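You operate a simulated robot arm through the tools that you are given. There is no shell and no other tool. Be economical: measure what you need, move in short steps, check, and stop when the job is done.

The job below is to be done with a simulated robot arm. You get a single attempt, and the scene is never put back.

## Task
Stir the strapped beaker at 500 rpm until the streaks are gone.
Fine: use the green-patch stirrer, lower and clamp it before you start, switch on at 500 rpm or less, and leave it switched off with the knob at zero.

Only the result counts: the job must be done as asked and must still hold three seconds after the hand-in. Knocking over, shifting, dropping, spilling or breaking anything else fails it.

## Robot
A 7-joint arm with a two-finger parallel gripper on a trunk, on a base that drives. Base frame: it is fixed to the floor where the robot stands at the start and does not move with it; the origin is under the middle of the robot, x ahead of it, y to its left, z up; the surface under the hand at the start is at about z = 900. Units: mm, rad, N and s.
With the tool pointing down near the work surface it reaches from about 400 to 900 mm from the robot's upright axis, wherever it stands. Its first joint turns from -2.007 to 2.007 rad. Places, roughly: anchor paddle [250, -3000, 1000]; anchor paddle (4x4x22 cm) [700, 300, 1000]; bar paddle [-2000, 0, 1000]; beaker [-1750, 250, 1000]; blue-patch stirrer chuck lever [-2000, 400, 1300]; blue-patch stirrer knob [-1900, 500, 1400]; blue-patch stirrer screw [-2100, 600, 1400]; blue-patch stirrer switch [-1900, 500, 1400]; cone paddle [-2000, 0, 1000]; disc paddle (4x4x22 cm) [700, 200, 1000]; disperser shaft [-2000, 250, 1000]; green-patch stirrer [600, -200, 1400]; green-patch stirrer screw [700, -100, 1400]; jug [-2000, 750, 1000]; orange-patch disperser chuck lever [-2000, -200, 1300]; orange-patch disperser knob [-1900, -200, 1400]. Payload 3.91 kg.
The TCP is the grasp point between the finger pads, 30 mm short of the fingertips. In the tool frame z runs along the fingers and y along their closing line. The gripper opens to 110 mm. The fingers are 20 mm wide and 10 mm thick; the gripper's body (48 by 112 mm) begins 55 mm behind the TCP.
Orientation is told as [roll, pitch, yaw] about the base's x, y, z axes, in that order, counted from this pose: with the fingers straight down and closing along the base's y, the tool's x points along the base's -x, its y along +y and its z along -z.

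## Interface
- The arm moves only by the tool move_arm. Its argument "steps" is a list of rows, each a list of 7 numbers: the finger opening in mm, from 0 to 110, then the shift along the base's x, y, z in mm, then the turn, a rotation vector about the base's x, y, z in rad. In form: [[claw, tx, ty, tz, wx, wy, wz], ...]. A call has 1 to 10 rows; each row shifts and turns the commanded pose from where the row before left it. A row lasts 0.2 s, in which the tool goes at most 50 mm and 0.15 rad; a call with a longer step from one row to the next is refused whole, and so is a gripper value outside its range. Where a pose cannot be reached the arm comes as near as it can. A force on the tool above 80 N (or 10 N above the force at the start of the call, whichever is more), or a blocked arm, ends the call early, and 0.2 s more pass. Each finger travels about 153 mm/s and halts on what it meets, pressing with about 29 N; the grip force reading is that of the motor and also rises with nothing between the fingers. The clock runs only during rows and for 0.2 s after the last one: add rows that do not move to give the fingers time. It gives the time, the measured TCP pose, the force on the tool (base axes), the opening and the grip force at its end, in the units of the frame above (readings bear some noise), with the torque about the TCP (base axes, N m) and any sound that the robot's microphone picked up.
- Cameras (640 x 400 px; columns grow to the right, rows downward): "scene" is now at [203.2, 142.1, 1591]; the picture's right is [-0.71, -0.70, 0.00], its down [-0.39, 0.40, -0.83] and it looks along [0.58, -0.59, -0.56] (base axes); focal length 214 px, centre (320, 200). "wrist" rides on the gripper at [72, 17, -103] in the tool frame; the picture's right is [-0.23, 0.97, 0.00], its down [-0.76, -0.18, -0.62] and it looks along [-0.61, -0.14, 0.78] (tool axes); focal length 222 px, centre (320, 200).
- capture(camera): a new picture of that camera. The clock stands still meanwhile.
- move_column(by): slides the trunk up (or, below 0, down) by that many mm; the arm and the scene camera ride with it, the base frame stays. It gives what a move gives, with no picture.
- base_move(legs): drives the robot by 1 to 6 legs, each [ahead, left, turn to the left] in mm, mm and rad, along the robot's own axes; the way and the turn of a leg run together, so that a leg with both is an arc; at most 1500 mm and 3.142 rad a leg. The arm and the cameras ride along, it lands a little off, and it stops where it bumps. It gives what a move gives.
- aim_head(pan, tilt): turns the head with the scene camera to pan (to the left, within 1.396 rad either way) and tilt (down, from -0.506 to 1.204), counted from straight ahead of the robot. It gives what a move gives.
- measure_at(camera, pixels): there is no depth. For up to 12 entries [column, row, z] of the newest picture of that camera ("zoom" is the newest enlarged one), the place [x, y] in the base frame at which the ray of that pixel passes the height z, good to about 3 mm. The clock stands still meanwhile.
- inspect(camera, box): a new picture of the part [left, top, right, bottom] of that camera's present view, enlarged. The clock stands still meanwhile.
- close_job(): hands the job in; it is judged then, once.

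Work in short steps. Measure before you move; look again where a grasp or a placing could have gone wrong, and mend it. You have 80 turns and 68 pictures in all, those below and enlarged ones among them. Open the gripper and draw the arm clear of the work before you hand the job in, unless the task says otherwise; then end with one line.

The tools are called after "Emit:" by a JSON object that holds its "fn" and its "kwargs". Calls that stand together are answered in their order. move_arm: Moves the arm, as the interface text tells. Its arguments: {"type":"object","properties":{"steps":{"type":"array","items":{"type":"array","items":{"type":"number"}}}},"required":["steps"]} The other tools are called the same way: move_column (by) slides the trunk up or down; base_move (legs) drives the base; aim_head (pan, tilt) turns the head that bears the scene camera; capture (camera) takes a picture; measure_at (camera, pixels) gives the place at which the rays of pixels pass given heights; inspect (camera, box) takes an enlarged picture of a part of a camera's view; close_job () hands the job in.

At the start:

```text
t: 0.0
ee_pos: [418.7, -365.6, 1632.0]
orientation: [0.001, 0.001, 0.002]
wrist_force: [0.3, -0.7, -0.3]
ft_torque: [-0.01, 0.01, -0.01]
opening: 110.1
grip_force: 0.0
trunk travel left (down, up): [-925.0, 65.0]
robot x, y, heading: [2.0, -1.7, 0.001]
head pan, tilt: [-0.794, 0.597]
```

scene: 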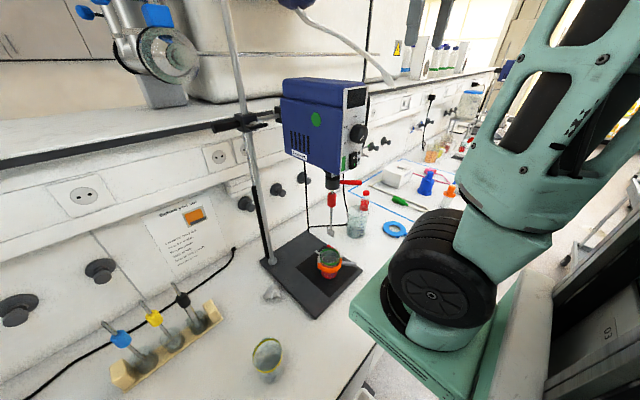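
wrist: 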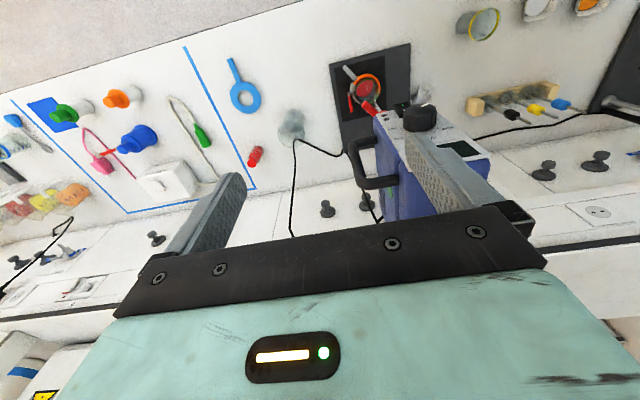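

The scene shows the green-patch stirrer at around (325,120), the beaker at (328,263), and a notice at (185,240). I'll enlarge these first.

Emit:
{"fn": "inspect", "kwargs": {"camera": "scene", "box": [130, 190, 240, 290]}}

Emit:
{"fn": "inspect", "kwargs": {"camera": "scene", "box": [210, 70, 410, 195]}}

Emit:
{"fn": "inspect", "kwargs": {"camera": "scene", "box": [230, 170, 410, 320]}}

```text
4.00 times, centred on (185, 240) of scene
```

zoom: 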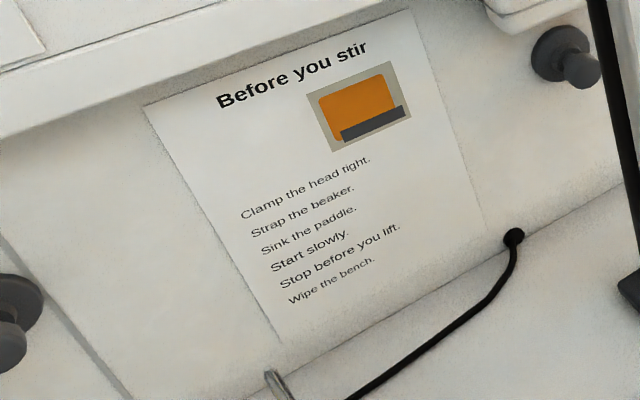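

```text
3.20 times, centred on (310, 132) of scene
```

zoom: 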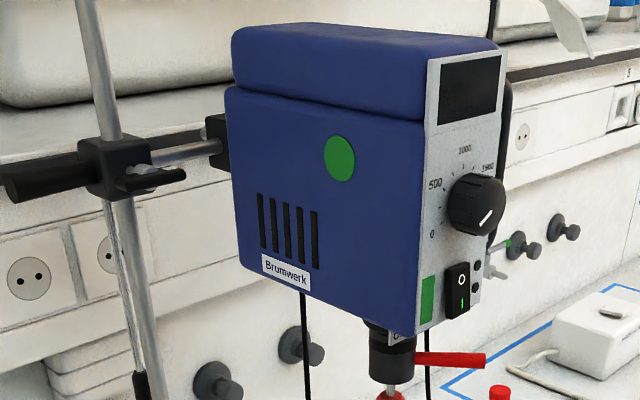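

```text
2.67 times, centred on (320, 245) of scene
```

zoom: 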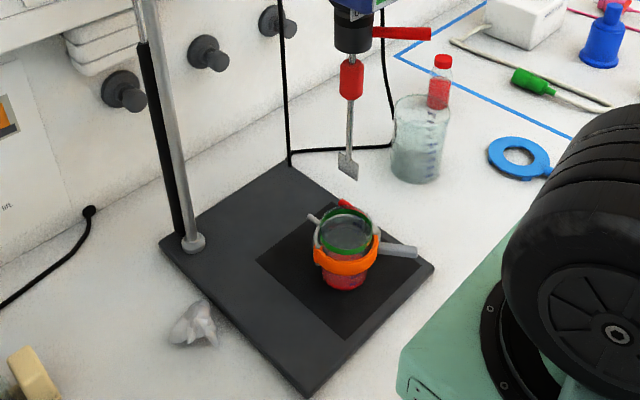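

I'll measure the main points: plate corners, rod foot and beaker at plate height, then the rod/clamp/knob at guessed heights.

Emit:
{"fn": "measure_at", "kwargs": {"camera": "zoom", "pixels": [[190, 243, 915], [308, 397, 915], [434, 266, 915], [290, 162, 915], [160, 240, 915], [345, 285, 920], [345, 240, 1000], [348, 160, 1100], [350, 15, 1200], [430, 35, 1200], [258, 262, 915], [345, 338, 915]]}}

Emit:
{"fn": "inspect", "kwargs": {"camera": "scene", "box": [295, 230, 365, 285]}}

Emit:
{"fn": "inspect", "kwargs": {"camera": "scene", "box": [335, 80, 375, 180]}}

```text
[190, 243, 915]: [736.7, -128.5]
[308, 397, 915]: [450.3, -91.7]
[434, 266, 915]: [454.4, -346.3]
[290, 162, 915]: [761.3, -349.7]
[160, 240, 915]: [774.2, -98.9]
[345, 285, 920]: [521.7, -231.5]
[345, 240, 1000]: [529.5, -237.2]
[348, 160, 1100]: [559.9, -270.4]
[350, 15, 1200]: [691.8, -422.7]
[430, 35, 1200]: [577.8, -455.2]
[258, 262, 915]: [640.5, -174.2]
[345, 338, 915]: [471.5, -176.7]
```

```text
7.27 times, centred on (330, 258) of scene
```

zoom: 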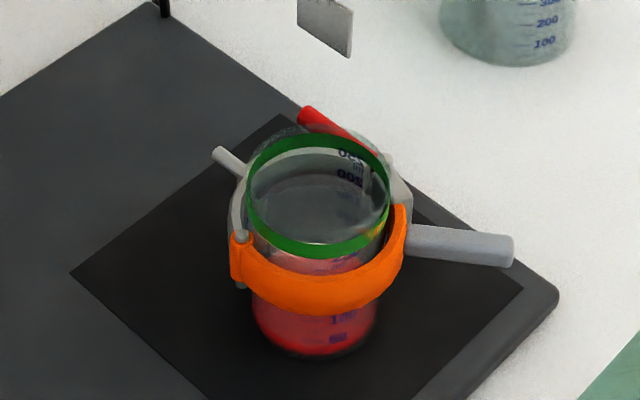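

```text
4.00 times, centred on (355, 130) of scene
```

zoom: 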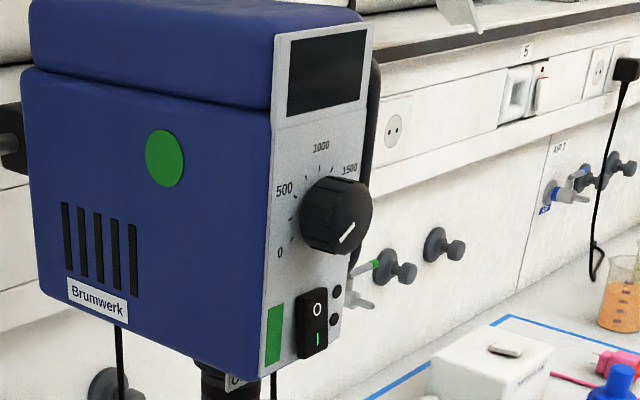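

Plate is aligned with the axes (x 450–770, y −350…−95), beaker about (530,−235), rod about (740,−130), panel facing −x. Now enlarge the clamp, paddle and beaker strongly.

Emit:
{"fn": "inspect", "kwargs": {"camera": "scene", "box": [205, 95, 285, 145]}}

Emit:
{"fn": "inspect", "kwargs": {"camera": "scene", "box": [310, 165, 370, 240]}}

```text
8.00 times, centred on (245, 120) of scene
```

zoom: 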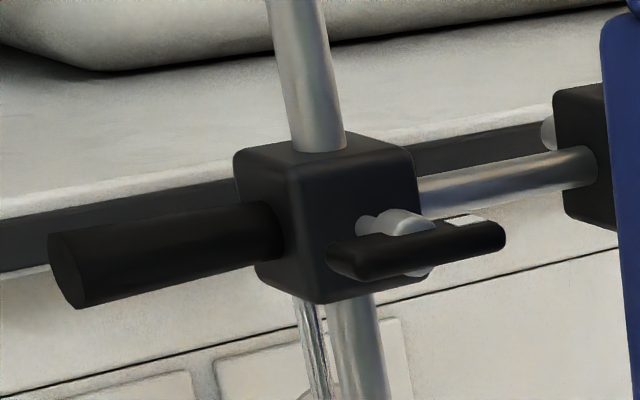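

```text
5.33 times, centred on (340, 202) of scene
```

zoom: 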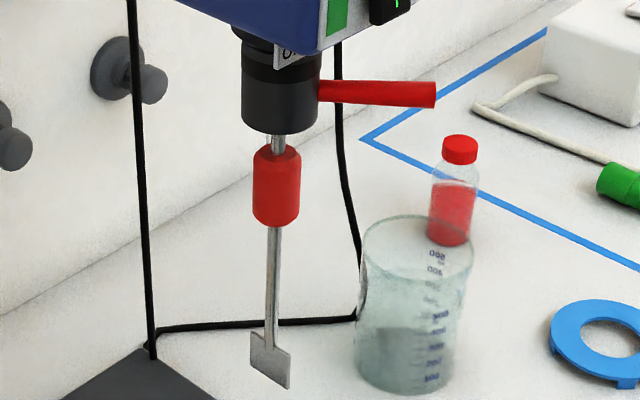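

Clamp: a T-bar screw faces −x at about (715,−135,1448), with a fat black handle on the +y side and a gas strut along the rod. The paddle tip is at about z 1113 over the beaker. I back the base off to get room for a horizontal tool.

Emit:
{"fn": "base_move", "kwargs": {"legs": [[-300, 0, 0]]}}

```text
t: 2.1
ee_pos: [114.3, -364.3, 1631.1]
orientation: [0.0, -0.002, 0.003]
wrist_force: [0.8, -0.2, 0.0]
ft_torque: [0.02, -0.03, 0.04]
opening: 109.7
grip_force: 0.1
trunk travel left (down, up): [-925.0, 65.0]
robot x, y, heading: [-302.6, -0.4, -0.005]
head pan, tilt: [-0.794, 0.597]
```

Now I turn the tool to point along +x while shifting left and forward over free air.

Emit:
{"fn": "move_arm", "kwargs": {"steps": [[110, 10, 25, -10, 0, -0.15, 0], [110, 10, 25, -10, 0, -0.15, 0], [110, 10, 25, -10, 0, -0.15, 0], [110, 10, 25, -10, 0, -0.15, 0], [110, 10, 25, -10, 0, -0.15, 0], [110, 10, 25, -10, 0, -0.15, 0], [110, 10, 25, -10, 0, -0.15, 0], [110, 10, 25, -10, 0, -0.15, 0], [110, 10, 25, -10, 0, -0.15, 0], [110, 10, 25, -10, 0, -0.15, 0]]}}

Emit:
{"fn": "move_arm", "kwargs": {"steps": [[110, 10, 0, -10, 0, -0.07, 0], [110, 10, 0, -10, 0, 0, 0], [110, 10, 0, -10, 0, 0, 0], [110, 10, 0, -10, 0, 0, 0]]}}

Emit:
{"fn": "capture", "kwargs": {"camera": "wrist"}}

Emit:
{"fn": "aim_head", "kwargs": {"pan": -0.4, "tilt": 0.4}}

Emit:
{"fn": "capture", "kwargs": {"camera": "scene"}}

```text
t: 4.3
ee_pos: [307.0, -283.9, 1468.7]
orientation: [-0.034, -1.498, 0.035]
wrist_force: [-0.8, -0.2, 0.4]
ft_torque: [-0.01, 0.0, -0.01]
opening: 110.1
grip_force: 0.1
out of reach, approached as far as the arm can: row 2, 3, 4, 5, 6, 7, 8, 9, 10
trunk travel left (down, up): [-925.0, 65.0]
robot x, y, heading: [-306.2, 0.8, 0.002]
head pan, tilt: [-0.794, 0.597]
```

```text
t: 5.3
ee_pos: [350.0, -288.5, 1433.1]
orientation: [-1.112, -1.569, 1.111]
wrist_force: [0.0, -0.2, -0.5]
ft_torque: [-0.01, 0.03, 0.0]
opening: 109.9
grip_force: 0.1
out of reach, approached as far as the arm can: row 1
trunk travel left (down, up): [-925.0, 65.0]
robot x, y, heading: [-306.5, -0.2, 0.004]
head pan, tilt: [-0.794, 0.597]
```

```text
58 pictures are left
```

wrist: 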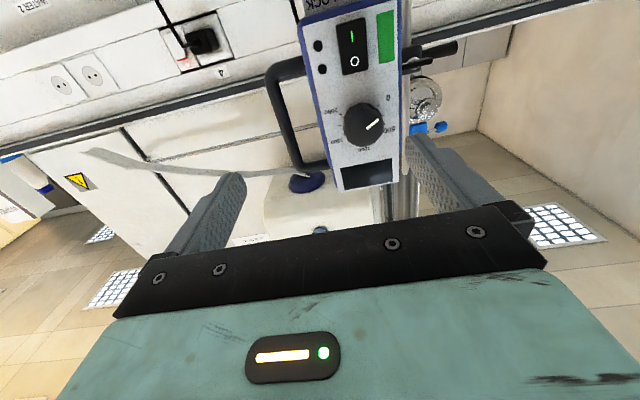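

```text
t: 6.1
ee_pos: [350.1, -287.7, 1433.5]
orientation: [-0.876, -1.568, 0.877]
wrist_force: [0.0, -0.5, -0.7]
ft_torque: [-0.03, 0.02, -0.03]
opening: 110.0
grip_force: 0.0
trunk travel left (down, up): [-925.0, 65.0]
robot x, y, heading: [-303.7, -1.7, 0.003]
head pan, tilt: [-0.4, 0.4]
```

```text
57 pictures are left
```

scene: 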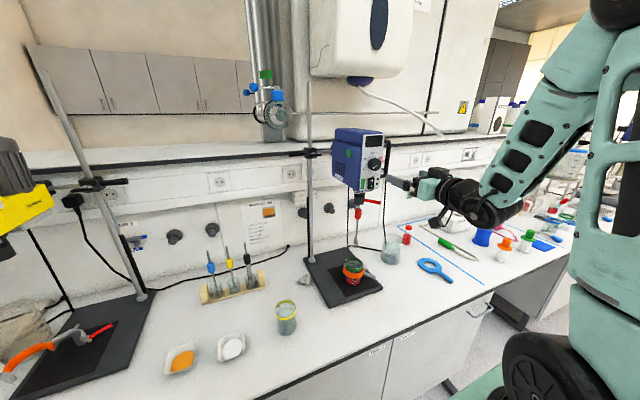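

The wrist picture shows the panel upside down with the knob at (365,125). Enlarge it to read the pointer.

Emit:
{"fn": "inspect", "kwargs": {"camera": "wrist", "box": [285, 0, 445, 200]}}

Emit:
{"fn": "inspect", "kwargs": {"camera": "scene", "box": [280, 115, 440, 215]}}

```text
2.00 times, centred on (365, 100) of wrist
```

zoom: 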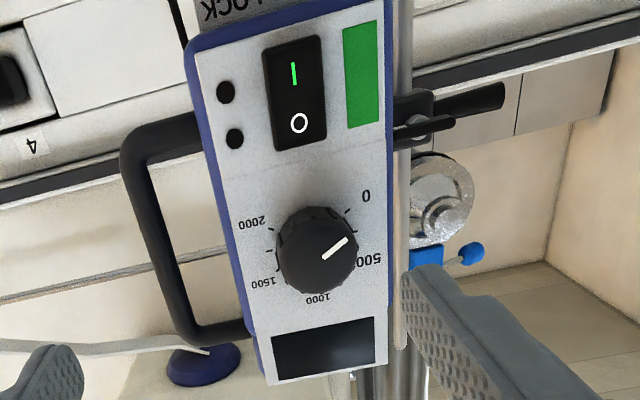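

```text
4.00 times, centred on (360, 165) of scene
```

zoom: 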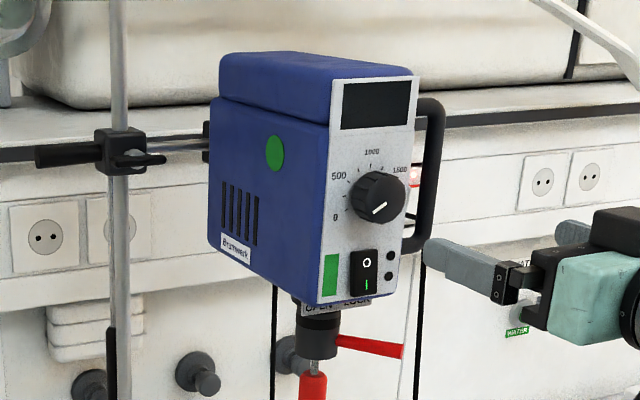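

The pointer stands near 0 and the rocker has O on top, I below. Now measure T-bar, knob, switch, paddle with this second viewpoint.

Emit:
{"fn": "measure_at", "kwargs": {"camera": "zoom", "pixels": [[118, 162, 1450], [165, 159, 1450], [118, 162, 1400], [165, 159, 1400], [120, 130, 1460], [120, 130, 1500], [380, 203, 1455], [380, 203, 1400], [367, 272, 1400], [367, 272, 1350], [36, 158, 1450], [36, 158, 1400]]}}

Emit:
{"fn": "inspect", "kwargs": {"camera": "scene", "box": [280, 135, 340, 172]}}

```text
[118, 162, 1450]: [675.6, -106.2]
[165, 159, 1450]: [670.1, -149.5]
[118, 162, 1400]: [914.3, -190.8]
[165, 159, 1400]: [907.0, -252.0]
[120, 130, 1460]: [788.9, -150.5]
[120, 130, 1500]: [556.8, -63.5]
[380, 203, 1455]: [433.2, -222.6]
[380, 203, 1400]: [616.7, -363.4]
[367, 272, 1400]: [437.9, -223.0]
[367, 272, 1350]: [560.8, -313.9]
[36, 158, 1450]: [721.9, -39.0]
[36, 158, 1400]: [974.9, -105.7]
```

```text
10.67 times, centred on (310, 154) of scene
```

zoom: 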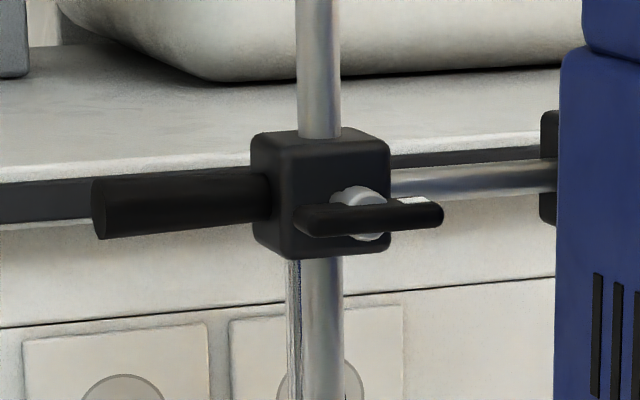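

T-bar centre triangulates to about (694,−135,1446), ~46 mm long. Measure the head's side plane via the patch, back corner and front corner.

Emit:
{"fn": "measure_at", "kwargs": {"camera": "scene", "pixels": [[348.75, 153.25, 1480], [348.75, 153.25, 1430], [332.5, 175, 1400], [332.5, 175, 1350], [359.5, 190.5, 1400], [359.5, 190.5, 1350]]}}

Emit:
{"fn": "base_move", "kwargs": {"legs": [[-60, 0, 0], [0, 220, 0]]}}

```text
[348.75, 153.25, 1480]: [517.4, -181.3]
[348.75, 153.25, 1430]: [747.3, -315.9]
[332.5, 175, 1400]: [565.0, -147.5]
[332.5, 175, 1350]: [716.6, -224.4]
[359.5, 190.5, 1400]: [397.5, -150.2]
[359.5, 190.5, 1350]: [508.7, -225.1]
```

```text
t: 8.4
ee_pos: [290.8, -65.5, 1432.7]
orientation: [-0.823, -1.568, 0.83]
wrist_force: [0.0, -0.2, -0.5]
ft_torque: [0.03, 0.03, 0.01]
opening: 109.6
grip_force: 0.0
trunk travel left (down, up): [-925.0, 65.0]
robot x, y, heading: [-365.3, 214.9, 0.006]
head pan, tilt: [-0.4, 0.4]
```

Head's left side is at y ≈ −187 and back at x ≈ 655. Roll the tool so the fingers close vertically (camera to +y) and yaw slightly.

Emit:
{"fn": "move_arm", "kwargs": {"steps": [[60, 0, 0, 0, 0.15, 0, 0], [60, 0, 0, 0, 0.15, 0, 0], [60, 0, 0, 0, 0.15, 0, 0], [60, 0, 0, 0, 0.15, 0, 0], [60, 0, 0, 0, 0.15, 0, 0], [60, 0, 0, 0, 0.15, 0, 0], [60, 0, 0, 0, 0.15, 0, 0], [60, 0, 0, 0, 0.15, 0, 0], [60, 0, 0, 0, 0.15, 0, 0], [60, 0, 0, 0, 0.15, 0, 0]]}}

Emit:
{"fn": "move_arm", "kwargs": {"steps": [[60, 0, 0, 5, 0.07, 0, 0], [60, 0, -5, 8, 0, 0, -0.1], [60, 0, 0, 0, 0, 0, -0.1]]}}

Emit:
{"fn": "base_move", "kwargs": {"legs": [[230, 0, 0]]}}

Emit:
{"fn": "capture", "kwargs": {"camera": "wrist"}}

```text
t: 10.6
ee_pos: [290.2, -66.5, 1433.1]
orientation: [1.578, -0.072, -1.57]
wrist_force: [0.4, 0.5, -0.2]
ft_torque: [0.01, -0.01, -0.01]
opening: 60.3
grip_force: 0.1
trunk travel left (down, up): [-925.0, 65.0]
robot x, y, heading: [-364.6, 216.1, 0.011]
head pan, tilt: [-0.4, 0.4]
```

```text
t: 11.4
ee_pos: [288.8, -71.4, 1446.7]
orientation: [1.577, -0.005, -1.769]
wrist_force: [0.3, -0.2, 0.4]
ft_torque: [0.0, 0.01, 0.04]
opening: 60.2
grip_force: 0.1
trunk travel left (down, up): [-925.0, 65.0]
robot x, y, heading: [-365.6, 217.0, 0.008]
head pan, tilt: [-0.4, 0.4]
```

```text
t: 13.1
ee_pos: [518.0, -72.6, 1446.3]
orientation: [1.578, -0.003, -1.772]
wrist_force: [-0.6, 1.2, 0.9]
ft_torque: [0.02, 0.04, 0.0]
opening: 60.0
grip_force: 0.1
trunk travel left (down, up): [-925.0, 65.0]
robot x, y, heading: [-139.2, 215.0, 0.009]
head pan, tilt: [-0.4, 0.4]
```

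```text
53 pictures are left
```

wrist: 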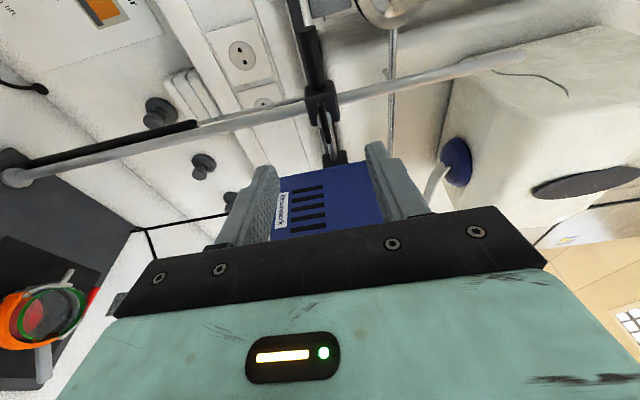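

The clamp is at (322,105). Enlarge it with the finger tips for alignment.

Emit:
{"fn": "inspect", "kwargs": {"camera": "wrist", "box": [260, 50, 400, 170]}}

Emit:
{"fn": "measure_at", "kwargs": {"camera": "zoom", "pixels": [[320, 200, 1446]]}}

```text
3.33 times, centred on (330, 110) of wrist
```

zoom: 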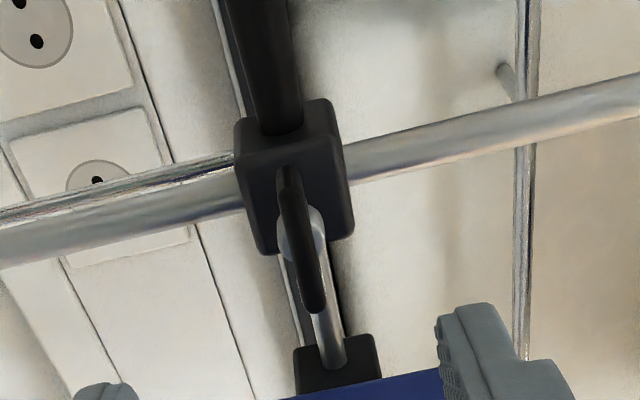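

```text
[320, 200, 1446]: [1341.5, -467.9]
```

Emit:
{"fn": "measure_at", "kwargs": {"camera": "zoom", "pixels": [[288, 172, 1446], [318, 308, 1446], [300, 245, 1441], [300, 245, 1446], [300, 245, 1451], [300, 245, 1436]]}}

```text
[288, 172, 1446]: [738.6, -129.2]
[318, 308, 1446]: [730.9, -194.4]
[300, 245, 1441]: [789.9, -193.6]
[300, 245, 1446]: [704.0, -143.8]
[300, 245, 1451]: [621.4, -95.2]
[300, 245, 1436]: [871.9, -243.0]
```

Bar centre confirmed at (696,−138,1446). Advance the TCP to about (680,−134,1446) with the fingers above and below the bar.

Emit:
{"fn": "move_arm", "kwargs": {"steps": [[60, 30, -21, 0, 0, 0, 0], [60, 30, -21, 0, 0, 0, 0], [60, 30, -6, 0, 0, 0, 0], [60, 30, -6, 0, 0, 0, 0], [60, 22, -4, 0, 0, 0, 0], [60, 20, -4, 0, 0, 0, 0]]}}

Emit:
{"fn": "capture", "kwargs": {"camera": "wrist"}}

```text
t: 14.5
ee_pos: [680.8, -135.0, 1446.3]
orientation: [1.578, -0.002, -1.773]
wrist_force: [-1.0, 0.2, 0.1]
ft_torque: [0.0, 0.03, 0.01]
opening: 60.0
grip_force: 0.0
trunk travel left (down, up): [-925.0, 65.0]
robot x, y, heading: [-138.7, 215.1, 0.011]
head pan, tilt: [-0.4, 0.4]
```

```text
51 pictures are left
```

wrist: 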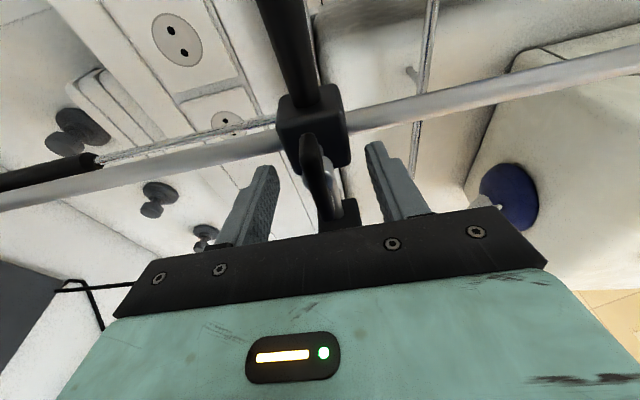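

The bar sits midway between the fingertips. Close on it.

Emit:
{"fn": "move_arm", "kwargs": {"steps": [[30, 3, 0, 0, 0, 0, 0], [5, 0, 0, 0, 0, 0, 0], [0, 0, 0, 0, 0, 0, 0], [0, 0, 0, 0, 0, 0, 0]]}}

Emit:
{"fn": "inspect", "kwargs": {"camera": "wrist", "box": [240, 80, 400, 230]}}

```text
t: 15.5
ee_pos: [680.7, -133.7, 1448.3]
orientation: [1.577, -0.004, -1.774]
wrist_force: [-25.4, 2.2, -0.1]
ft_torque: [0.76, 0.29, -0.07]
opening: 41.5
grip_force: 44.9
trunk travel left (down, up): [-925.0, 65.0]
robot x, y, heading: [-134.8, 218.7, 0.008]
head pan, tilt: [-0.4, 0.4]
```

```text
2.67 times, centred on (320, 155) of wrist
```

zoom: 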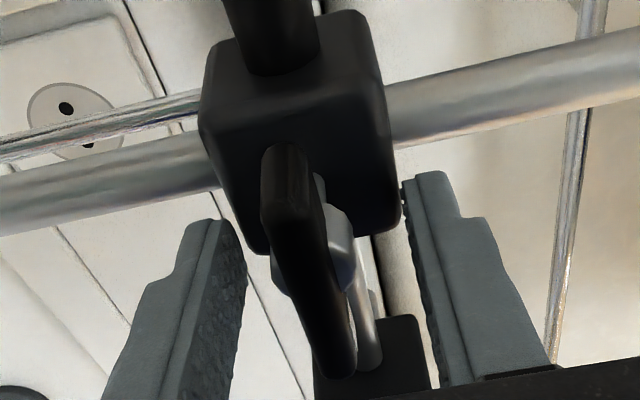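

The fingertips closed on the clamp block itself (41.5 mm), so I went too deep. Open, back off 15 mm, and close again.

Emit:
{"fn": "move_arm", "kwargs": {"steps": [[60, 0, 0, 0, 0, 0, 0], [60, -10, 2, -2, 0, 0, 0], [60, -11, 2, 0, 0, 0, 0], [40, 0, 0, 0, 0, 0, 0]]}}

Emit:
{"fn": "inspect", "kwargs": {"camera": "wrist", "box": [240, 80, 400, 230]}}

```text
t: 16.5
ee_pos: [663.6, -128.0, 1444.8]
orientation: [1.577, -0.003, -1.774]
wrist_force: [-0.2, 0.4, 0.7]
ft_torque: [0.0, 0.02, 0.01]
opening: 39.9
grip_force: 0.1
trunk travel left (down, up): [-925.0, 65.0]
robot x, y, heading: [-136.9, 213.2, 0.005]
head pan, tilt: [-0.4, 0.4]
```

```text
2.67 times, centred on (320, 155) of wrist
```

zoom: 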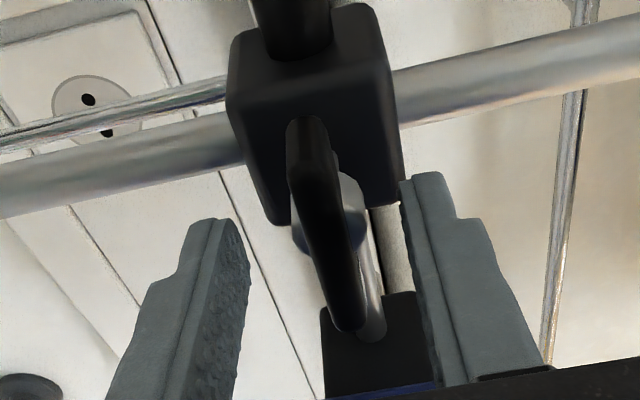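

The bar lies between the fingers; tips at x≈693. Advance 5 mm and close in steps.

Emit:
{"fn": "move_arm", "kwargs": {"steps": [[35, 5, -1, 1, 0, 0, 0], [10, 0, 0, 0, 0, 0, 0], [5, 0, 0, 0, 0, 0, 0], [3, 0, 0, 0, 0, 0, 0]]}}

Emit:
{"fn": "inspect", "kwargs": {"camera": "wrist", "box": [240, 80, 400, 230]}}

```text
t: 17.5
ee_pos: [666.9, -130.1, 1448.0]
orientation: [1.583, -0.003, -1.772]
wrist_force: [5.0, -2.6, 19.2]
ft_torque: [0.1, 0.41, 0.04]
opening: 17.0
grip_force: 44.7
trunk travel left (down, up): [-925.0, 65.0]
robot x, y, heading: [-131.8, 214.0, 0.004]
head pan, tilt: [-0.4, 0.4]
```

```text
2.67 times, centred on (320, 155) of wrist
```

zoom: 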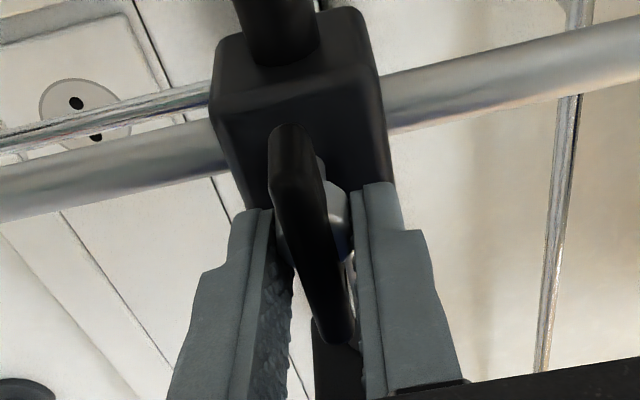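

Opening 17 mm suggests the tips clutch the round hub behind the bar. Open, back 9 mm, and raise 2 mm, then close again.

Emit:
{"fn": "move_arm", "kwargs": {"steps": [[35, 0, 0, 0, 0, 0, 0], [35, -9, 2, 2, 0, 0, 0], [10, 0, 0, 0, 0, 0, 0], [3, 0, 0, 0, 0, 0, 0], [3, 0, 0, 0, 0, 0, 0]]}}

Emit:
{"fn": "inspect", "kwargs": {"camera": "wrist", "box": [240, 80, 400, 230]}}

```text
t: 18.7
ee_pos: [657.4, -128.4, 1448.3]
orientation: [1.578, -0.003, -1.775]
wrist_force: [-0.1, -1.0, 2.5]
ft_torque: [0.01, 0.22, -0.4]
opening: 17.4
grip_force: 44.9
trunk travel left (down, up): [-925.0, 65.0]
robot x, y, heading: [-133.8, 215.5, 0.011]
head pan, tilt: [-0.4, 0.4]
```

```text
2.67 times, centred on (320, 155) of wrist
```

zoom: 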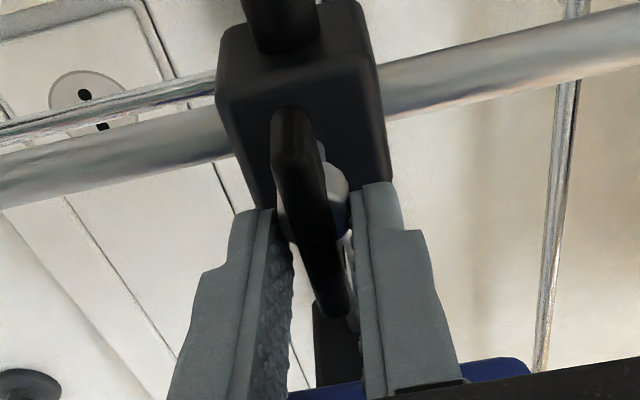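

Still 17 mm at a different depth, so it may be the bar's real width or slight tilt. I test by rolling −0.3 rad about the tool axis (counter-clockwise seen from the robot) and watching the torque.

Emit:
{"fn": "move_arm", "kwargs": {"steps": [[0, 0, 0, 0, -0.147, 0.03, 0], [0, 0, 0, 0, -0.147, 0.03, 0]]}}

Emit:
{"fn": "inspect", "kwargs": {"camera": "scene", "box": [0, 0, 640, 400]}}

```text
t: 19.3
ee_pos: [658.7, -127.5, 1450.2]
orientation: [1.582, -0.306, -1.776]
wrist_force: [-0.3, 0.8, 7.9]
ft_torque: [-0.01, -1.06, -1.02]
opening: 17.2
grip_force: 44.5
trunk travel left (down, up): [-925.0, 65.0]
robot x, y, heading: [-134.4, 219.1, 0.007]
head pan, tilt: [-0.4, 0.4]
```

```text
1.00 times, centred on (320, 200) of scene (not enlarged: the box is as wide or as high as the picture)
```

zoom: 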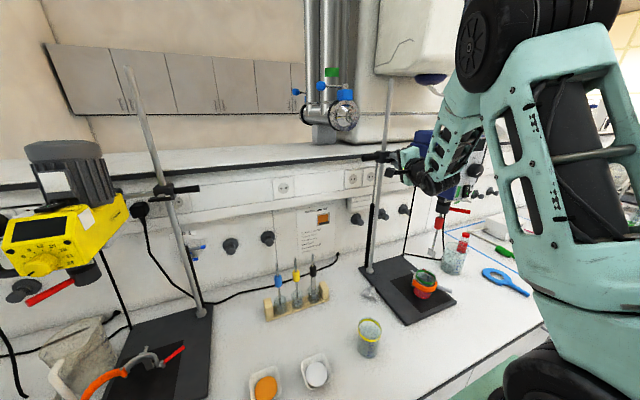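

Torque about x stayed ~0, so check both cameras whether the bar turned with the fingers.

Emit:
{"fn": "inspect", "kwargs": {"camera": "scene", "box": [355, 135, 435, 185]}}

Emit:
{"fn": "inspect", "kwargs": {"camera": "wrist", "box": [240, 80, 400, 230]}}

```text
8.00 times, centred on (395, 160) of scene
```

zoom: 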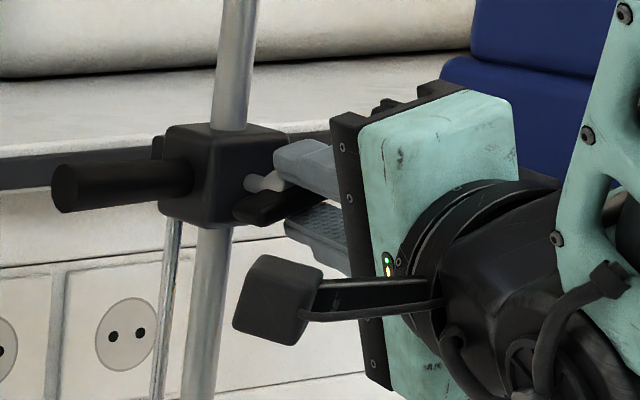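

```text
2.67 times, centred on (320, 155) of wrist
```

zoom: 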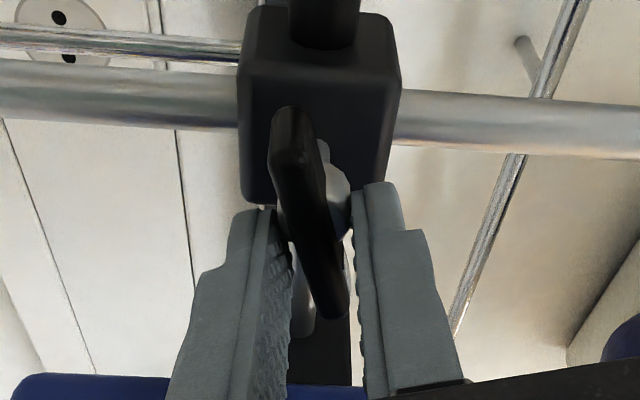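

The bar turned with the fingers (left end now lower). Continue counter-clockwise.

Emit:
{"fn": "move_arm", "kwargs": {"steps": [[0, 0, 0, 0, -0.147, 0.03, 0], [0, 0, 0, 0, -0.147, 0.03, 0], [0, 0, 0, 0, -0.147, 0.03, 0], [0, 0, 0, 0, -0.147, 0.03, 0]]}}

Emit:
{"fn": "move_arm", "kwargs": {"steps": [[0, 0, 0, 0, -0.147, 0.03, 0], [0, 0, 0, 0, -0.147, 0.03, 0], [0, 0, 0, 0, -0.147, 0.03, 0], [0, 0, 0, 0, -0.147, 0.03, 0]]}}

Emit:
{"fn": "inspect", "kwargs": {"camera": "scene", "box": [355, 135, 435, 185]}}

```text
t: 20.3
ee_pos: [658.1, -125.3, 1444.0]
orientation: [1.568, -0.908, -1.762]
wrist_force: [-10.3, 11.3, -6.7]
ft_torque: [0.12, 0.23, 0.5]
opening: 18.6
grip_force: 44.9
trunk travel left (down, up): [-925.0, 65.0]
robot x, y, heading: [-137.8, 215.4, 0.006]
head pan, tilt: [-0.4, 0.4]
```

```text
t: 21.3
ee_pos: [660.2, -123.1, 1449.8]
orientation: [1.637, -1.508, -1.823]
wrist_force: [-13.5, 32.0, -1.3]
ft_torque: [0.23, -1.17, 1.12]
opening: 19.0
grip_force: 44.6
trunk travel left (down, up): [-925.0, 65.0]
robot x, y, heading: [-137.9, 215.1, 0.007]
head pan, tilt: [-0.4, 0.4]
```

```text
8.00 times, centred on (395, 160) of scene
```

zoom: 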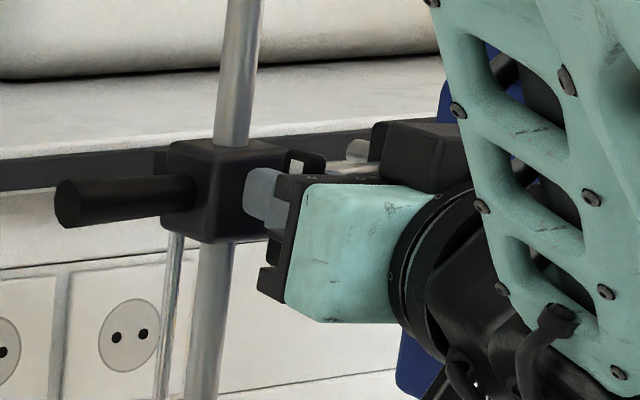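

The bar is now about vertical (≈1.5 rad turned). Release, back off, roll back upright, and then try the handle.

Emit:
{"fn": "move_arm", "kwargs": {"steps": [[40, 0, 0, 0, 0, 0, 0], [45, 0, 3, 0, 0, 0, 0], [45, -30, 6, 0, 0, 0, 0], [45, -40, 20, 0, 0, 0, 0], [45, -20, 30, 0, 0, 0, 0]]}}

Emit:
{"fn": "move_arm", "kwargs": {"steps": [[45, 0, 0, 0, 0.147, -0.03, 0], [45, 0, 0, 0, 0.147, -0.03, 0], [45, 0, 0, 0, 0.147, -0.03, 0], [45, 0, 0, 0, 0.147, -0.03, 0], [45, 0, 0, 0, 0.147, -0.03, 0], [45, 0, 0, 0, 0.147, -0.03, 0], [45, 0, 0, 0, 0.147, -0.03, 0], [45, 0, 0, 0, 0.147, -0.03, 0], [45, 0, 0, 0, 0.147, -0.03, 0], [45, 0, 0, 0, 0.147, -0.03, 0]]}}

Emit:
{"fn": "inspect", "kwargs": {"camera": "scene", "box": [355, 135, 435, 185]}}

Emit:
{"fn": "capture", "kwargs": {"camera": "wrist"}}

```text
t: 22.5
ee_pos: [571.2, -71.3, 1446.9]
orientation: [1.599, -1.501, -1.794]
wrist_force: [0.2, 0.2, -0.9]
ft_torque: [-0.01, 0.01, 0.03]
opening: 44.7
grip_force: 0.1
trunk travel left (down, up): [-925.0, 65.0]
robot x, y, heading: [-136.8, 215.9, 0.003]
head pan, tilt: [-0.4, 0.4]
```

```text
t: 24.7
ee_pos: [569.5, -69.7, 1447.4]
orientation: [1.578, -0.002, -1.773]
wrist_force: [-0.4, -0.4, 0.5]
ft_torque: [0.02, 0.0, 0.0]
opening: 45.2
grip_force: 0.2
trunk travel left (down, up): [-925.0, 65.0]
robot x, y, heading: [-136.9, 216.3, 0.009]
head pan, tilt: [-0.4, 0.4]
```

```text
8.00 times, centred on (395, 160) of scene
```

zoom: 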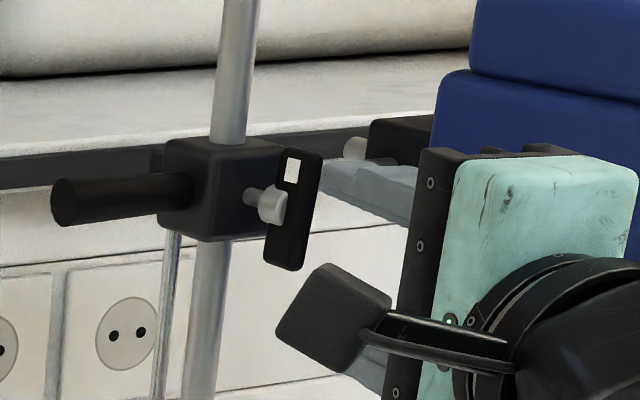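

```text
41 pictures are left
```

wrist: 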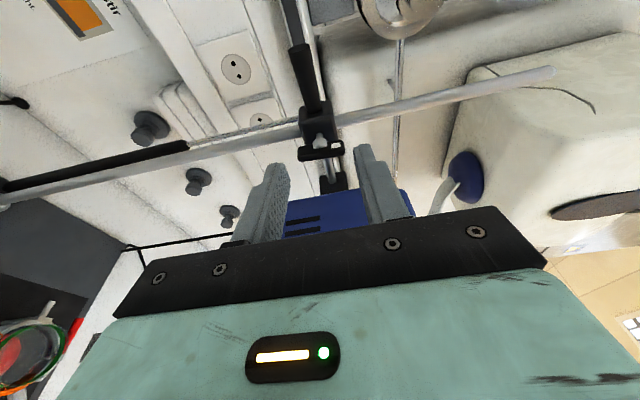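

The lever is vertical now (white-marked end up). Measure the handle before gripping it.

Emit:
{"fn": "measure_at", "kwargs": {"camera": "zoom", "pixels": [[65, 203, 1447], [65, 203, 1440], [165, 192, 1447], [165, 192, 1440], [270, 205, 1447]]}}

Emit:
{"fn": "measure_at", "kwargs": {"camera": "wrist", "pixels": [[295, 47, 1447], [295, 47, 1445], [314, 105, 1447], [314, 105, 1445], [320, 150, 1447]]}}

```text
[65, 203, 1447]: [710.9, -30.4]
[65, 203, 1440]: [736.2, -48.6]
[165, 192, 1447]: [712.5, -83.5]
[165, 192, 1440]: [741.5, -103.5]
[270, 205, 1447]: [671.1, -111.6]
```

```text
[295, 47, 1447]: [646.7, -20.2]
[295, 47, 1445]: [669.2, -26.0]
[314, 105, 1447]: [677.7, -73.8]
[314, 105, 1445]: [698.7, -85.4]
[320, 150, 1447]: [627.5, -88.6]
```

Handle axis is about x 738, z 1440, y −100…−48. Advance to TCP (722,−69,1441) with open fingers and close.

Emit:
{"fn": "move_arm", "kwargs": {"steps": [[55, 0, 2, -6, 0, 0, 0], [55, 40, 0, 0, 0, 0, 0], [55, 40, 0, 0, 0, 0, 0], [55, 40, 0, 0, 0, 0, 0], [55, 32, 0, 0, 0, 0, 0], [20, 0, 0, 0, 0, 0, 0], [5, 0, 0, 0, 0, 0, 0], [0, 0, 0, 0, 0, 0, 0]]}}

Emit:
{"fn": "inspect", "kwargs": {"camera": "scene", "box": [355, 135, 435, 185]}}

```text
t: 26.5
ee_pos: [673.3, -47.4, 1452.7]
orientation: [1.574, -0.003, -1.773]
wrist_force: [1.0, -0.1, 0.7]
ft_torque: [0.0, 0.03, 0.01]
opening: 0.2
grip_force: 28.9
out of reach, approached as far as the arm can: row 3, 4, 5
trunk travel left (down, up): [-925.0, 65.0]
robot x, y, heading: [-133.8, 220.7, 0.005]
head pan, tilt: [-0.4, 0.4]
```

```text
8.00 times, centred on (395, 160) of scene
```

zoom: 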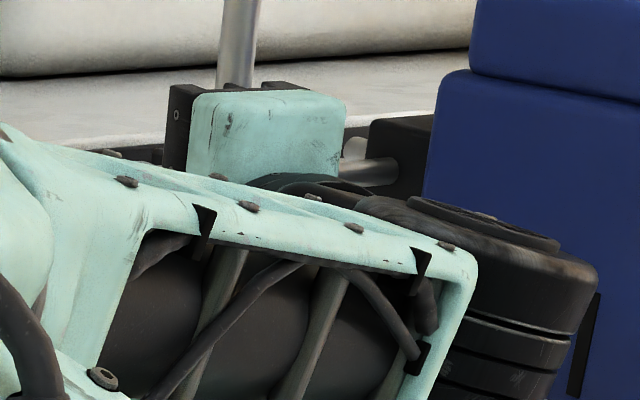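

Out of reach from here; the fingers closed on air. Open, retreat 130 mm, and drive the base forward 130 mm.

Emit:
{"fn": "move_arm", "kwargs": {"steps": [[55, -30, 0, 0, 0, 0, 0], [55, -40, 0, 0, 0, 0, 0], [55, -40, 0, 0, 0, 0, 0], [55, -40, 0, 0, 0, 0, 0]]}}

Emit:
{"fn": "base_move", "kwargs": {"legs": [[130, 0, 0]]}}

Emit:
{"fn": "capture", "kwargs": {"camera": "scene"}}

```text
t: 27.5
ee_pos: [526.5, -47.0, 1453.4]
orientation: [1.577, -0.004, -1.772]
wrist_force: [0.1, 0.7, -0.7]
ft_torque: [0.01, -0.02, 0.01]
opening: 54.9
grip_force: 0.0
trunk travel left (down, up): [-925.0, 65.0]
robot x, y, heading: [-134.9, 216.7, 0.006]
head pan, tilt: [-0.4, 0.4]
```

```text
t: 28.8
ee_pos: [653.6, -44.6, 1454.6]
orientation: [1.578, -0.005, -1.772]
wrist_force: [-0.3, -0.5, 1.0]
ft_torque: [0.0, -0.01, -0.01]
opening: 55.3
grip_force: 0.1
trunk travel left (down, up): [-925.0, 65.0]
robot x, y, heading: [-11.5, 215.7, 0.009]
head pan, tilt: [-0.4, 0.4]
```

```text
39 pictures are left
```

scene: 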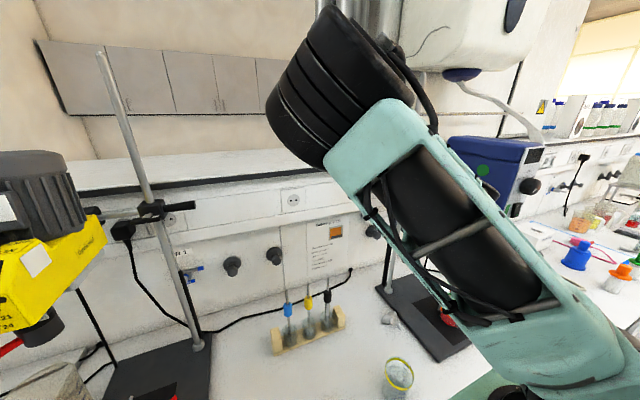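

The arm hides the clamp from the scene camera; I go by the wrist. Align y and z first, then advance, and look before closing.

Emit:
{"fn": "move_arm", "kwargs": {"steps": [[55, 0, -12, -7, 0, 0, 0], [55, 0, -12, -7, 0, 0, 0], [55, 24, 0, 0, 0, 0, 0], [55, 24, 0, 0, 0, 0, 0], [55, 20, 0, 0, 0, 0, 0]]}}

Emit:
{"fn": "inspect", "kwargs": {"camera": "wrist", "box": [200, 0, 440, 240]}}

```text
t: 30.0
ee_pos: [721.7, -70.0, 1437.6]
orientation: [1.578, -0.003, -1.772]
wrist_force: [1.0, 0.8, 1.0]
ft_torque: [-0.03, 0.0, 0.03]
opening: 55.2
grip_force: 0.0
trunk travel left (down, up): [-925.0, 65.0]
robot x, y, heading: [-6.6, 218.9, 0.006]
head pan, tilt: [-0.4, 0.4]
```

```text
1.67 times, centred on (320, 120) of wrist
```

zoom: 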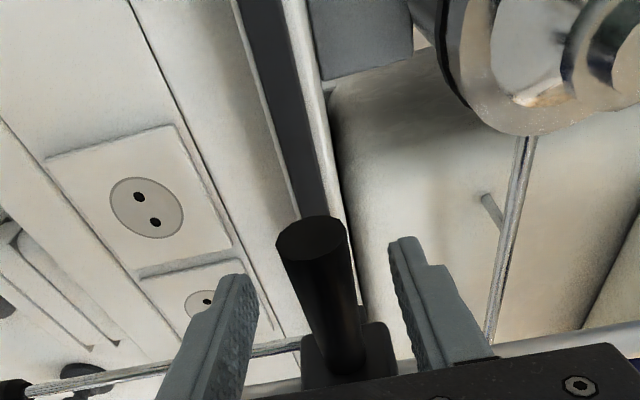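

The handle is right between the fingers; close on it.

Emit:
{"fn": "move_arm", "kwargs": {"steps": [[30, 0, 0, 1, 0, 0, 0], [15, 0, 0, 0, 0, 0, 0], [5, 0, 0, 0, 0, 0, 0], [0, 0, 0, 0, 0, 0, 0]]}}

Emit:
{"fn": "move_arm", "kwargs": {"steps": [[0, 0, 0, -5, 0, 0, 0], [0, 0, 0, -5, 0, 0, 0], [0, 0, 0, -5, 0, 0, 0]]}}

Emit:
{"fn": "inspect", "kwargs": {"camera": "wrist", "box": [200, 0, 440, 240]}}

```text
t: 31.0
ee_pos: [722.2, -70.5, 1439.3]
orientation: [1.577, -0.003, -1.77]
wrist_force: [2.9, -1.2, 6.2]
ft_torque: [0.35, -0.43, 0.17]
opening: 19.8
grip_force: 44.9
trunk travel left (down, up): [-925.0, 65.0]
robot x, y, heading: [-8.2, 219.8, 0.005]
head pan, tilt: [-0.4, 0.4]
```

```text
t: 31.8
ee_pos: [721.7, -70.8, 1424.8]
orientation: [1.578, -0.003, -1.774]
wrist_force: [-11.6, 2.3, 6.0]
ft_torque: [0.33, -0.01, -0.09]
opening: 19.7
grip_force: 45.0
trunk travel left (down, up): [-925.0, 65.0]
robot x, y, heading: [-9.3, 215.9, 0.012]
head pan, tilt: [-0.4, 0.4]
```

```text
1.67 times, centred on (320, 120) of wrist
```

zoom: 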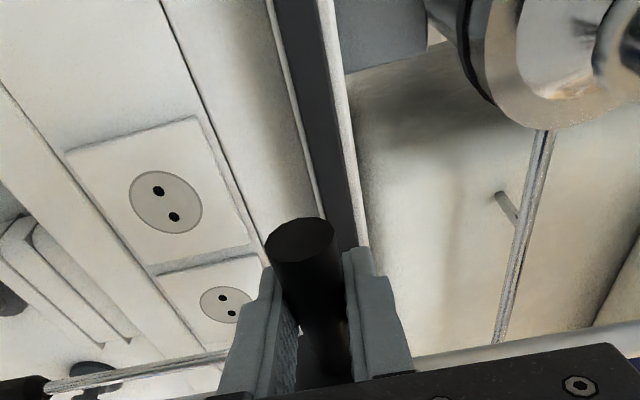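

The head follows with only ~6 N. Lower further with the trunk by 110 mm, then look for the paddle.

Emit:
{"fn": "move_column", "kwargs": {"by": -110}}

Emit:
{"fn": "aim_head", "kwargs": {"pan": -0.7, "tilt": 0.7}}

Emit:
{"fn": "capture", "kwargs": {"camera": "scene"}}

```text
t: 33.2
ee_pos: [722.7, -70.0, 1314.3]
orientation: [1.574, -0.003, -1.774]
wrist_force: [-19.8, 0.6, -1.4]
ft_torque: [0.29, -0.17, 0.07]
opening: 19.8
grip_force: 44.9
trunk travel left (down, up): [-815.0, 175.0]
robot x, y, heading: [-8.8, 216.6, 0.003]
head pan, tilt: [-0.4, 0.4]
```

```text
t: 34.0
ee_pos: [721.5, -69.0, 1315.1]
orientation: [1.576, -0.004, -1.773]
wrist_force: [-23.9, 0.9, -7.8]
ft_torque: [0.37, 0.27, -0.21]
opening: 19.7
grip_force: 44.8
trunk travel left (down, up): [-815.0, 175.0]
robot x, y, heading: [-7.3, 213.8, 0.006]
head pan, tilt: [-0.7, 0.7]
```

```text
36 pictures are left
```

scene: 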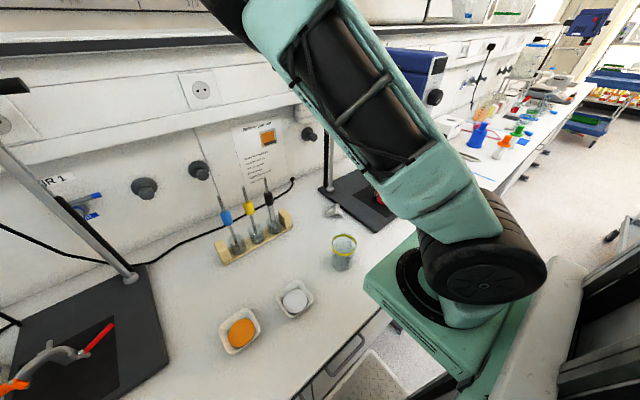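

The head is down ~125 mm (tip ≈ 988). Lower another 45 mm, then gently let go and view the paddle from a clear pose.

Emit:
{"fn": "move_column", "kwargs": {"by": -45}}

```text
t: 34.9
ee_pos: [722.2, -70.0, 1279.2]
orientation: [1.597, -0.003, -1.771]
wrist_force: [-8.0, -1.7, 55.6]
ft_torque: [0.76, -0.4, 0.93]
opening: 19.5
grip_force: 44.5
trunk travel left (down, up): [-770.0, 220.0]
robot x, y, heading: [-5.1, 217.6, 0.011]
head pan, tilt: [-0.7, 0.7]
```

A 55 N upward force: something stopped at about 160 mm travel. Relieve immediately by raising ~14 mm.

Emit:
{"fn": "move_column", "kwargs": {"by": 14}}

Emit:
{"fn": "inspect", "kwargs": {"camera": "wrist", "box": [0, 0, 640, 400]}}

```text
t: 35.5
ee_pos: [721.9, -70.7, 1279.1]
orientation: [1.566, -0.003, -1.773]
wrist_force: [-10.2, -1.4, -8.3]
ft_torque: [0.15, 0.38, -0.66]
opening: 19.6
grip_force: 45.6
trunk travel left (down, up): [-784.0, 206.0]
robot x, y, heading: [-6.8, 218.4, 0.006]
head pan, tilt: [-0.7, 0.7]
```

```text
1.00 times, centred on (320, 200) of wrist (not enlarged: the box is as wide or as high as the picture)
```

zoom: 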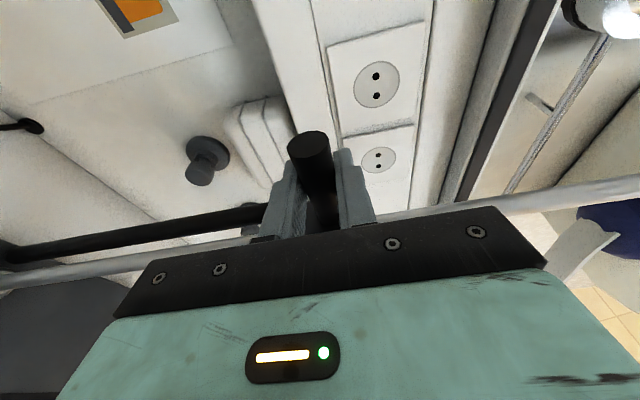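

Load relieved (−8 N). Open gently, pull back and see whether the head holds and where the paddle is.

Emit:
{"fn": "move_arm", "kwargs": {"steps": [[30, 0, 0, -4, 0, 0, 0], [55, 0, 0, 0, 0, 0, 0], [55, -40, 0, 0, 0, 0, 0], [55, -45, 5, 0, 0, 0, 0], [55, -45, 10, 0, 0, 0, 0], [55, -45, 10, 0, 0, 0, 0]]}}

Emit:
{"fn": "base_move", "kwargs": {"legs": [[-300, 0, 0]]}}

Emit:
{"fn": "aim_head", "kwargs": {"pan": -0.5, "tilt": 0.4}}

Emit:
{"fn": "capture", "kwargs": {"camera": "scene"}}

```text
t: 36.9
ee_pos: [636.5, -87.3, 1302.7]
orientation: [1.576, -0.003, -1.771]
wrist_force: [0.3, 0.1, -0.2]
ft_torque: [0.01, -0.01, -0.03]
opening: 54.9
grip_force: 0.0
out of reach, approached as far as the arm can: row 4, 5, 6
trunk travel left (down, up): [-784.0, 206.0]
robot x, y, heading: [-7.4, 217.0, 0.007]
head pan, tilt: [-0.7, 0.7]
```

```text
t: 38.9
ee_pos: [338.3, -84.8, 1302.5]
orientation: [1.577, -0.002, -1.761]
wrist_force: [0.7, 0.7, 0.5]
ft_torque: [-0.01, -0.01, -0.01]
opening: 55.0
grip_force: 0.1
trunk travel left (down, up): [-784.0, 206.0]
robot x, y, heading: [-307.9, 215.6, 0.016]
head pan, tilt: [-0.7, 0.7]
```

```text
t: 39.7
ee_pos: [337.0, -85.6, 1301.9]
orientation: [1.578, -0.004, -1.761]
wrist_force: [0.0, 0.4, 0.0]
ft_torque: [0.02, -0.01, -0.02]
opening: 55.0
grip_force: 0.2
trunk travel left (down, up): [-784.0, 206.0]
robot x, y, heading: [-313.2, 216.0, 0.018]
head pan, tilt: [-0.499, 0.4]
```

```text
34 pictures are left
```

scene: 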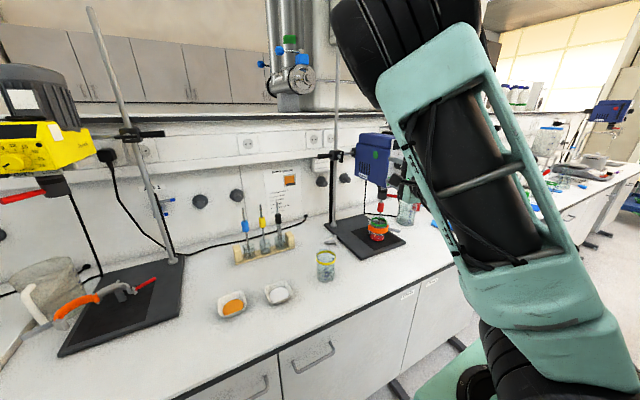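

The stirrer stays put. Enlarge head, clamp and beaker.

Emit:
{"fn": "inspect", "kwargs": {"camera": "scene", "box": [345, 185, 415, 255]}}

Emit:
{"fn": "inspect", "kwargs": {"camera": "scene", "box": [305, 125, 405, 195]}}

```text
5.71 times, centred on (380, 220) of scene
```

zoom: 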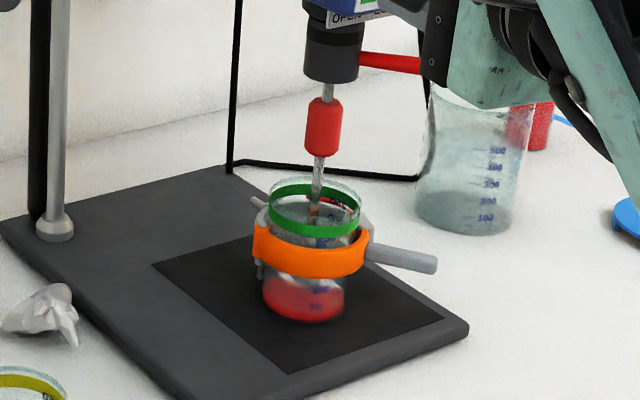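

```text
5.71 times, centred on (355, 160) of scene
```

zoom: 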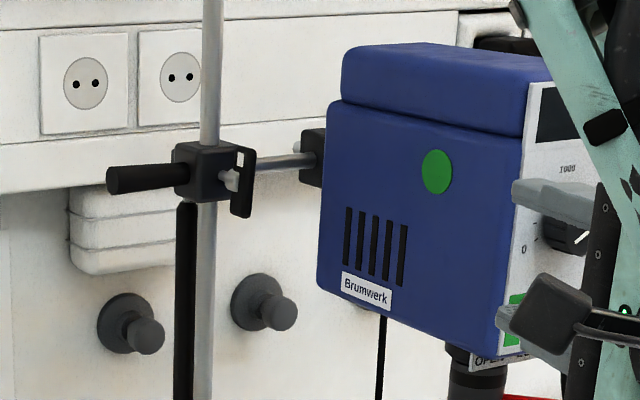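

The clamp has come down onto the top of the strut cylinder (its end stop), and the paddle stands inside the beaker. Now turn the tool for gripping the vertical lever and drive back to the clamp.

Emit:
{"fn": "move_arm", "kwargs": {"steps": [[45, 0, 0, 0, -0.147, 0.03, 0], [45, 0, 0, 0, -0.147, 0.03, 0], [45, 0, 0, 0, -0.147, 0.03, 0], [45, 0, 0, 0, -0.147, 0.03, 0], [45, 0, 0, 0, -0.147, 0.03, 0], [45, 0, 0, 0, -0.147, 0.03, 0], [45, 0, 0, 0, -0.147, 0.03, 0], [45, 0, 0, 0, -0.147, 0.03, 0], [45, 0, 0, 0, -0.147, 0.03, 0], [45, 0, 0, 0, -0.147, 0.03, 0]]}}

Emit:
{"fn": "base_move", "kwargs": {"legs": [[150, 0, -0.01]]}}

Emit:
{"fn": "move_column", "kwargs": {"by": -15}}

Emit:
{"fn": "inspect", "kwargs": {"camera": "wrist", "box": [230, 50, 430, 200]}}

```text
t: 41.9
ee_pos: [338.6, -84.8, 1303.8]
orientation: [1.407, -1.504, -1.602]
wrist_force: [-0.1, 0.9, -0.8]
ft_torque: [0.0, -0.02, 0.01]
opening: 45.0
grip_force: 0.1
trunk travel left (down, up): [-784.0, 206.0]
robot x, y, heading: [-308.2, 216.0, 0.018]
head pan, tilt: [-0.499, 0.4]
```

```text
t: 43.3
ee_pos: [487.4, -89.8, 1302.5]
orientation: [1.417, -1.502, -1.622]
wrist_force: [-0.2, 0.3, -0.3]
ft_torque: [0.02, 0.04, -0.02]
opening: 45.2
grip_force: 0.0
trunk travel left (down, up): [-784.0, 206.0]
robot x, y, heading: [-156.7, 217.6, 0.009]
head pan, tilt: [-0.499, 0.4]
```

```text
t: 44.0
ee_pos: [487.6, -88.5, 1288.9]
orientation: [1.416, -1.502, -1.618]
wrist_force: [0.2, -0.5, -0.3]
ft_torque: [0.01, 0.0, -0.03]
opening: 45.1
grip_force: 0.0
trunk travel left (down, up): [-769.0, 221.0]
robot x, y, heading: [-157.4, 217.4, 0.007]
head pan, tilt: [-0.499, 0.4]
```

```text
2.67 times, centred on (330, 125) of wrist
```

zoom: 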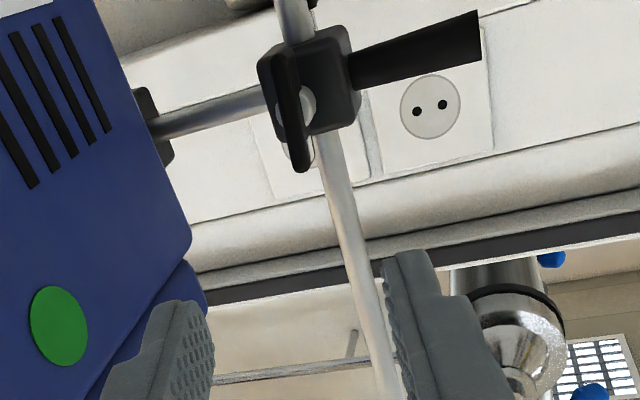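

The lever is at (290,108) in this upside-down view. Measure it.

Emit:
{"fn": "measure_at", "kwargs": {"camera": "zoom", "pixels": [[290, 108, 1286], [290, 108, 1280], [275, 55, 1262], [303, 165, 1309], [290, 108, 1292]]}}

```text
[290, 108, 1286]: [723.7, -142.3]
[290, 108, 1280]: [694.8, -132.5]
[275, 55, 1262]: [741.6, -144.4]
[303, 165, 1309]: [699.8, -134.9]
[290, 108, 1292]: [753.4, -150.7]
```

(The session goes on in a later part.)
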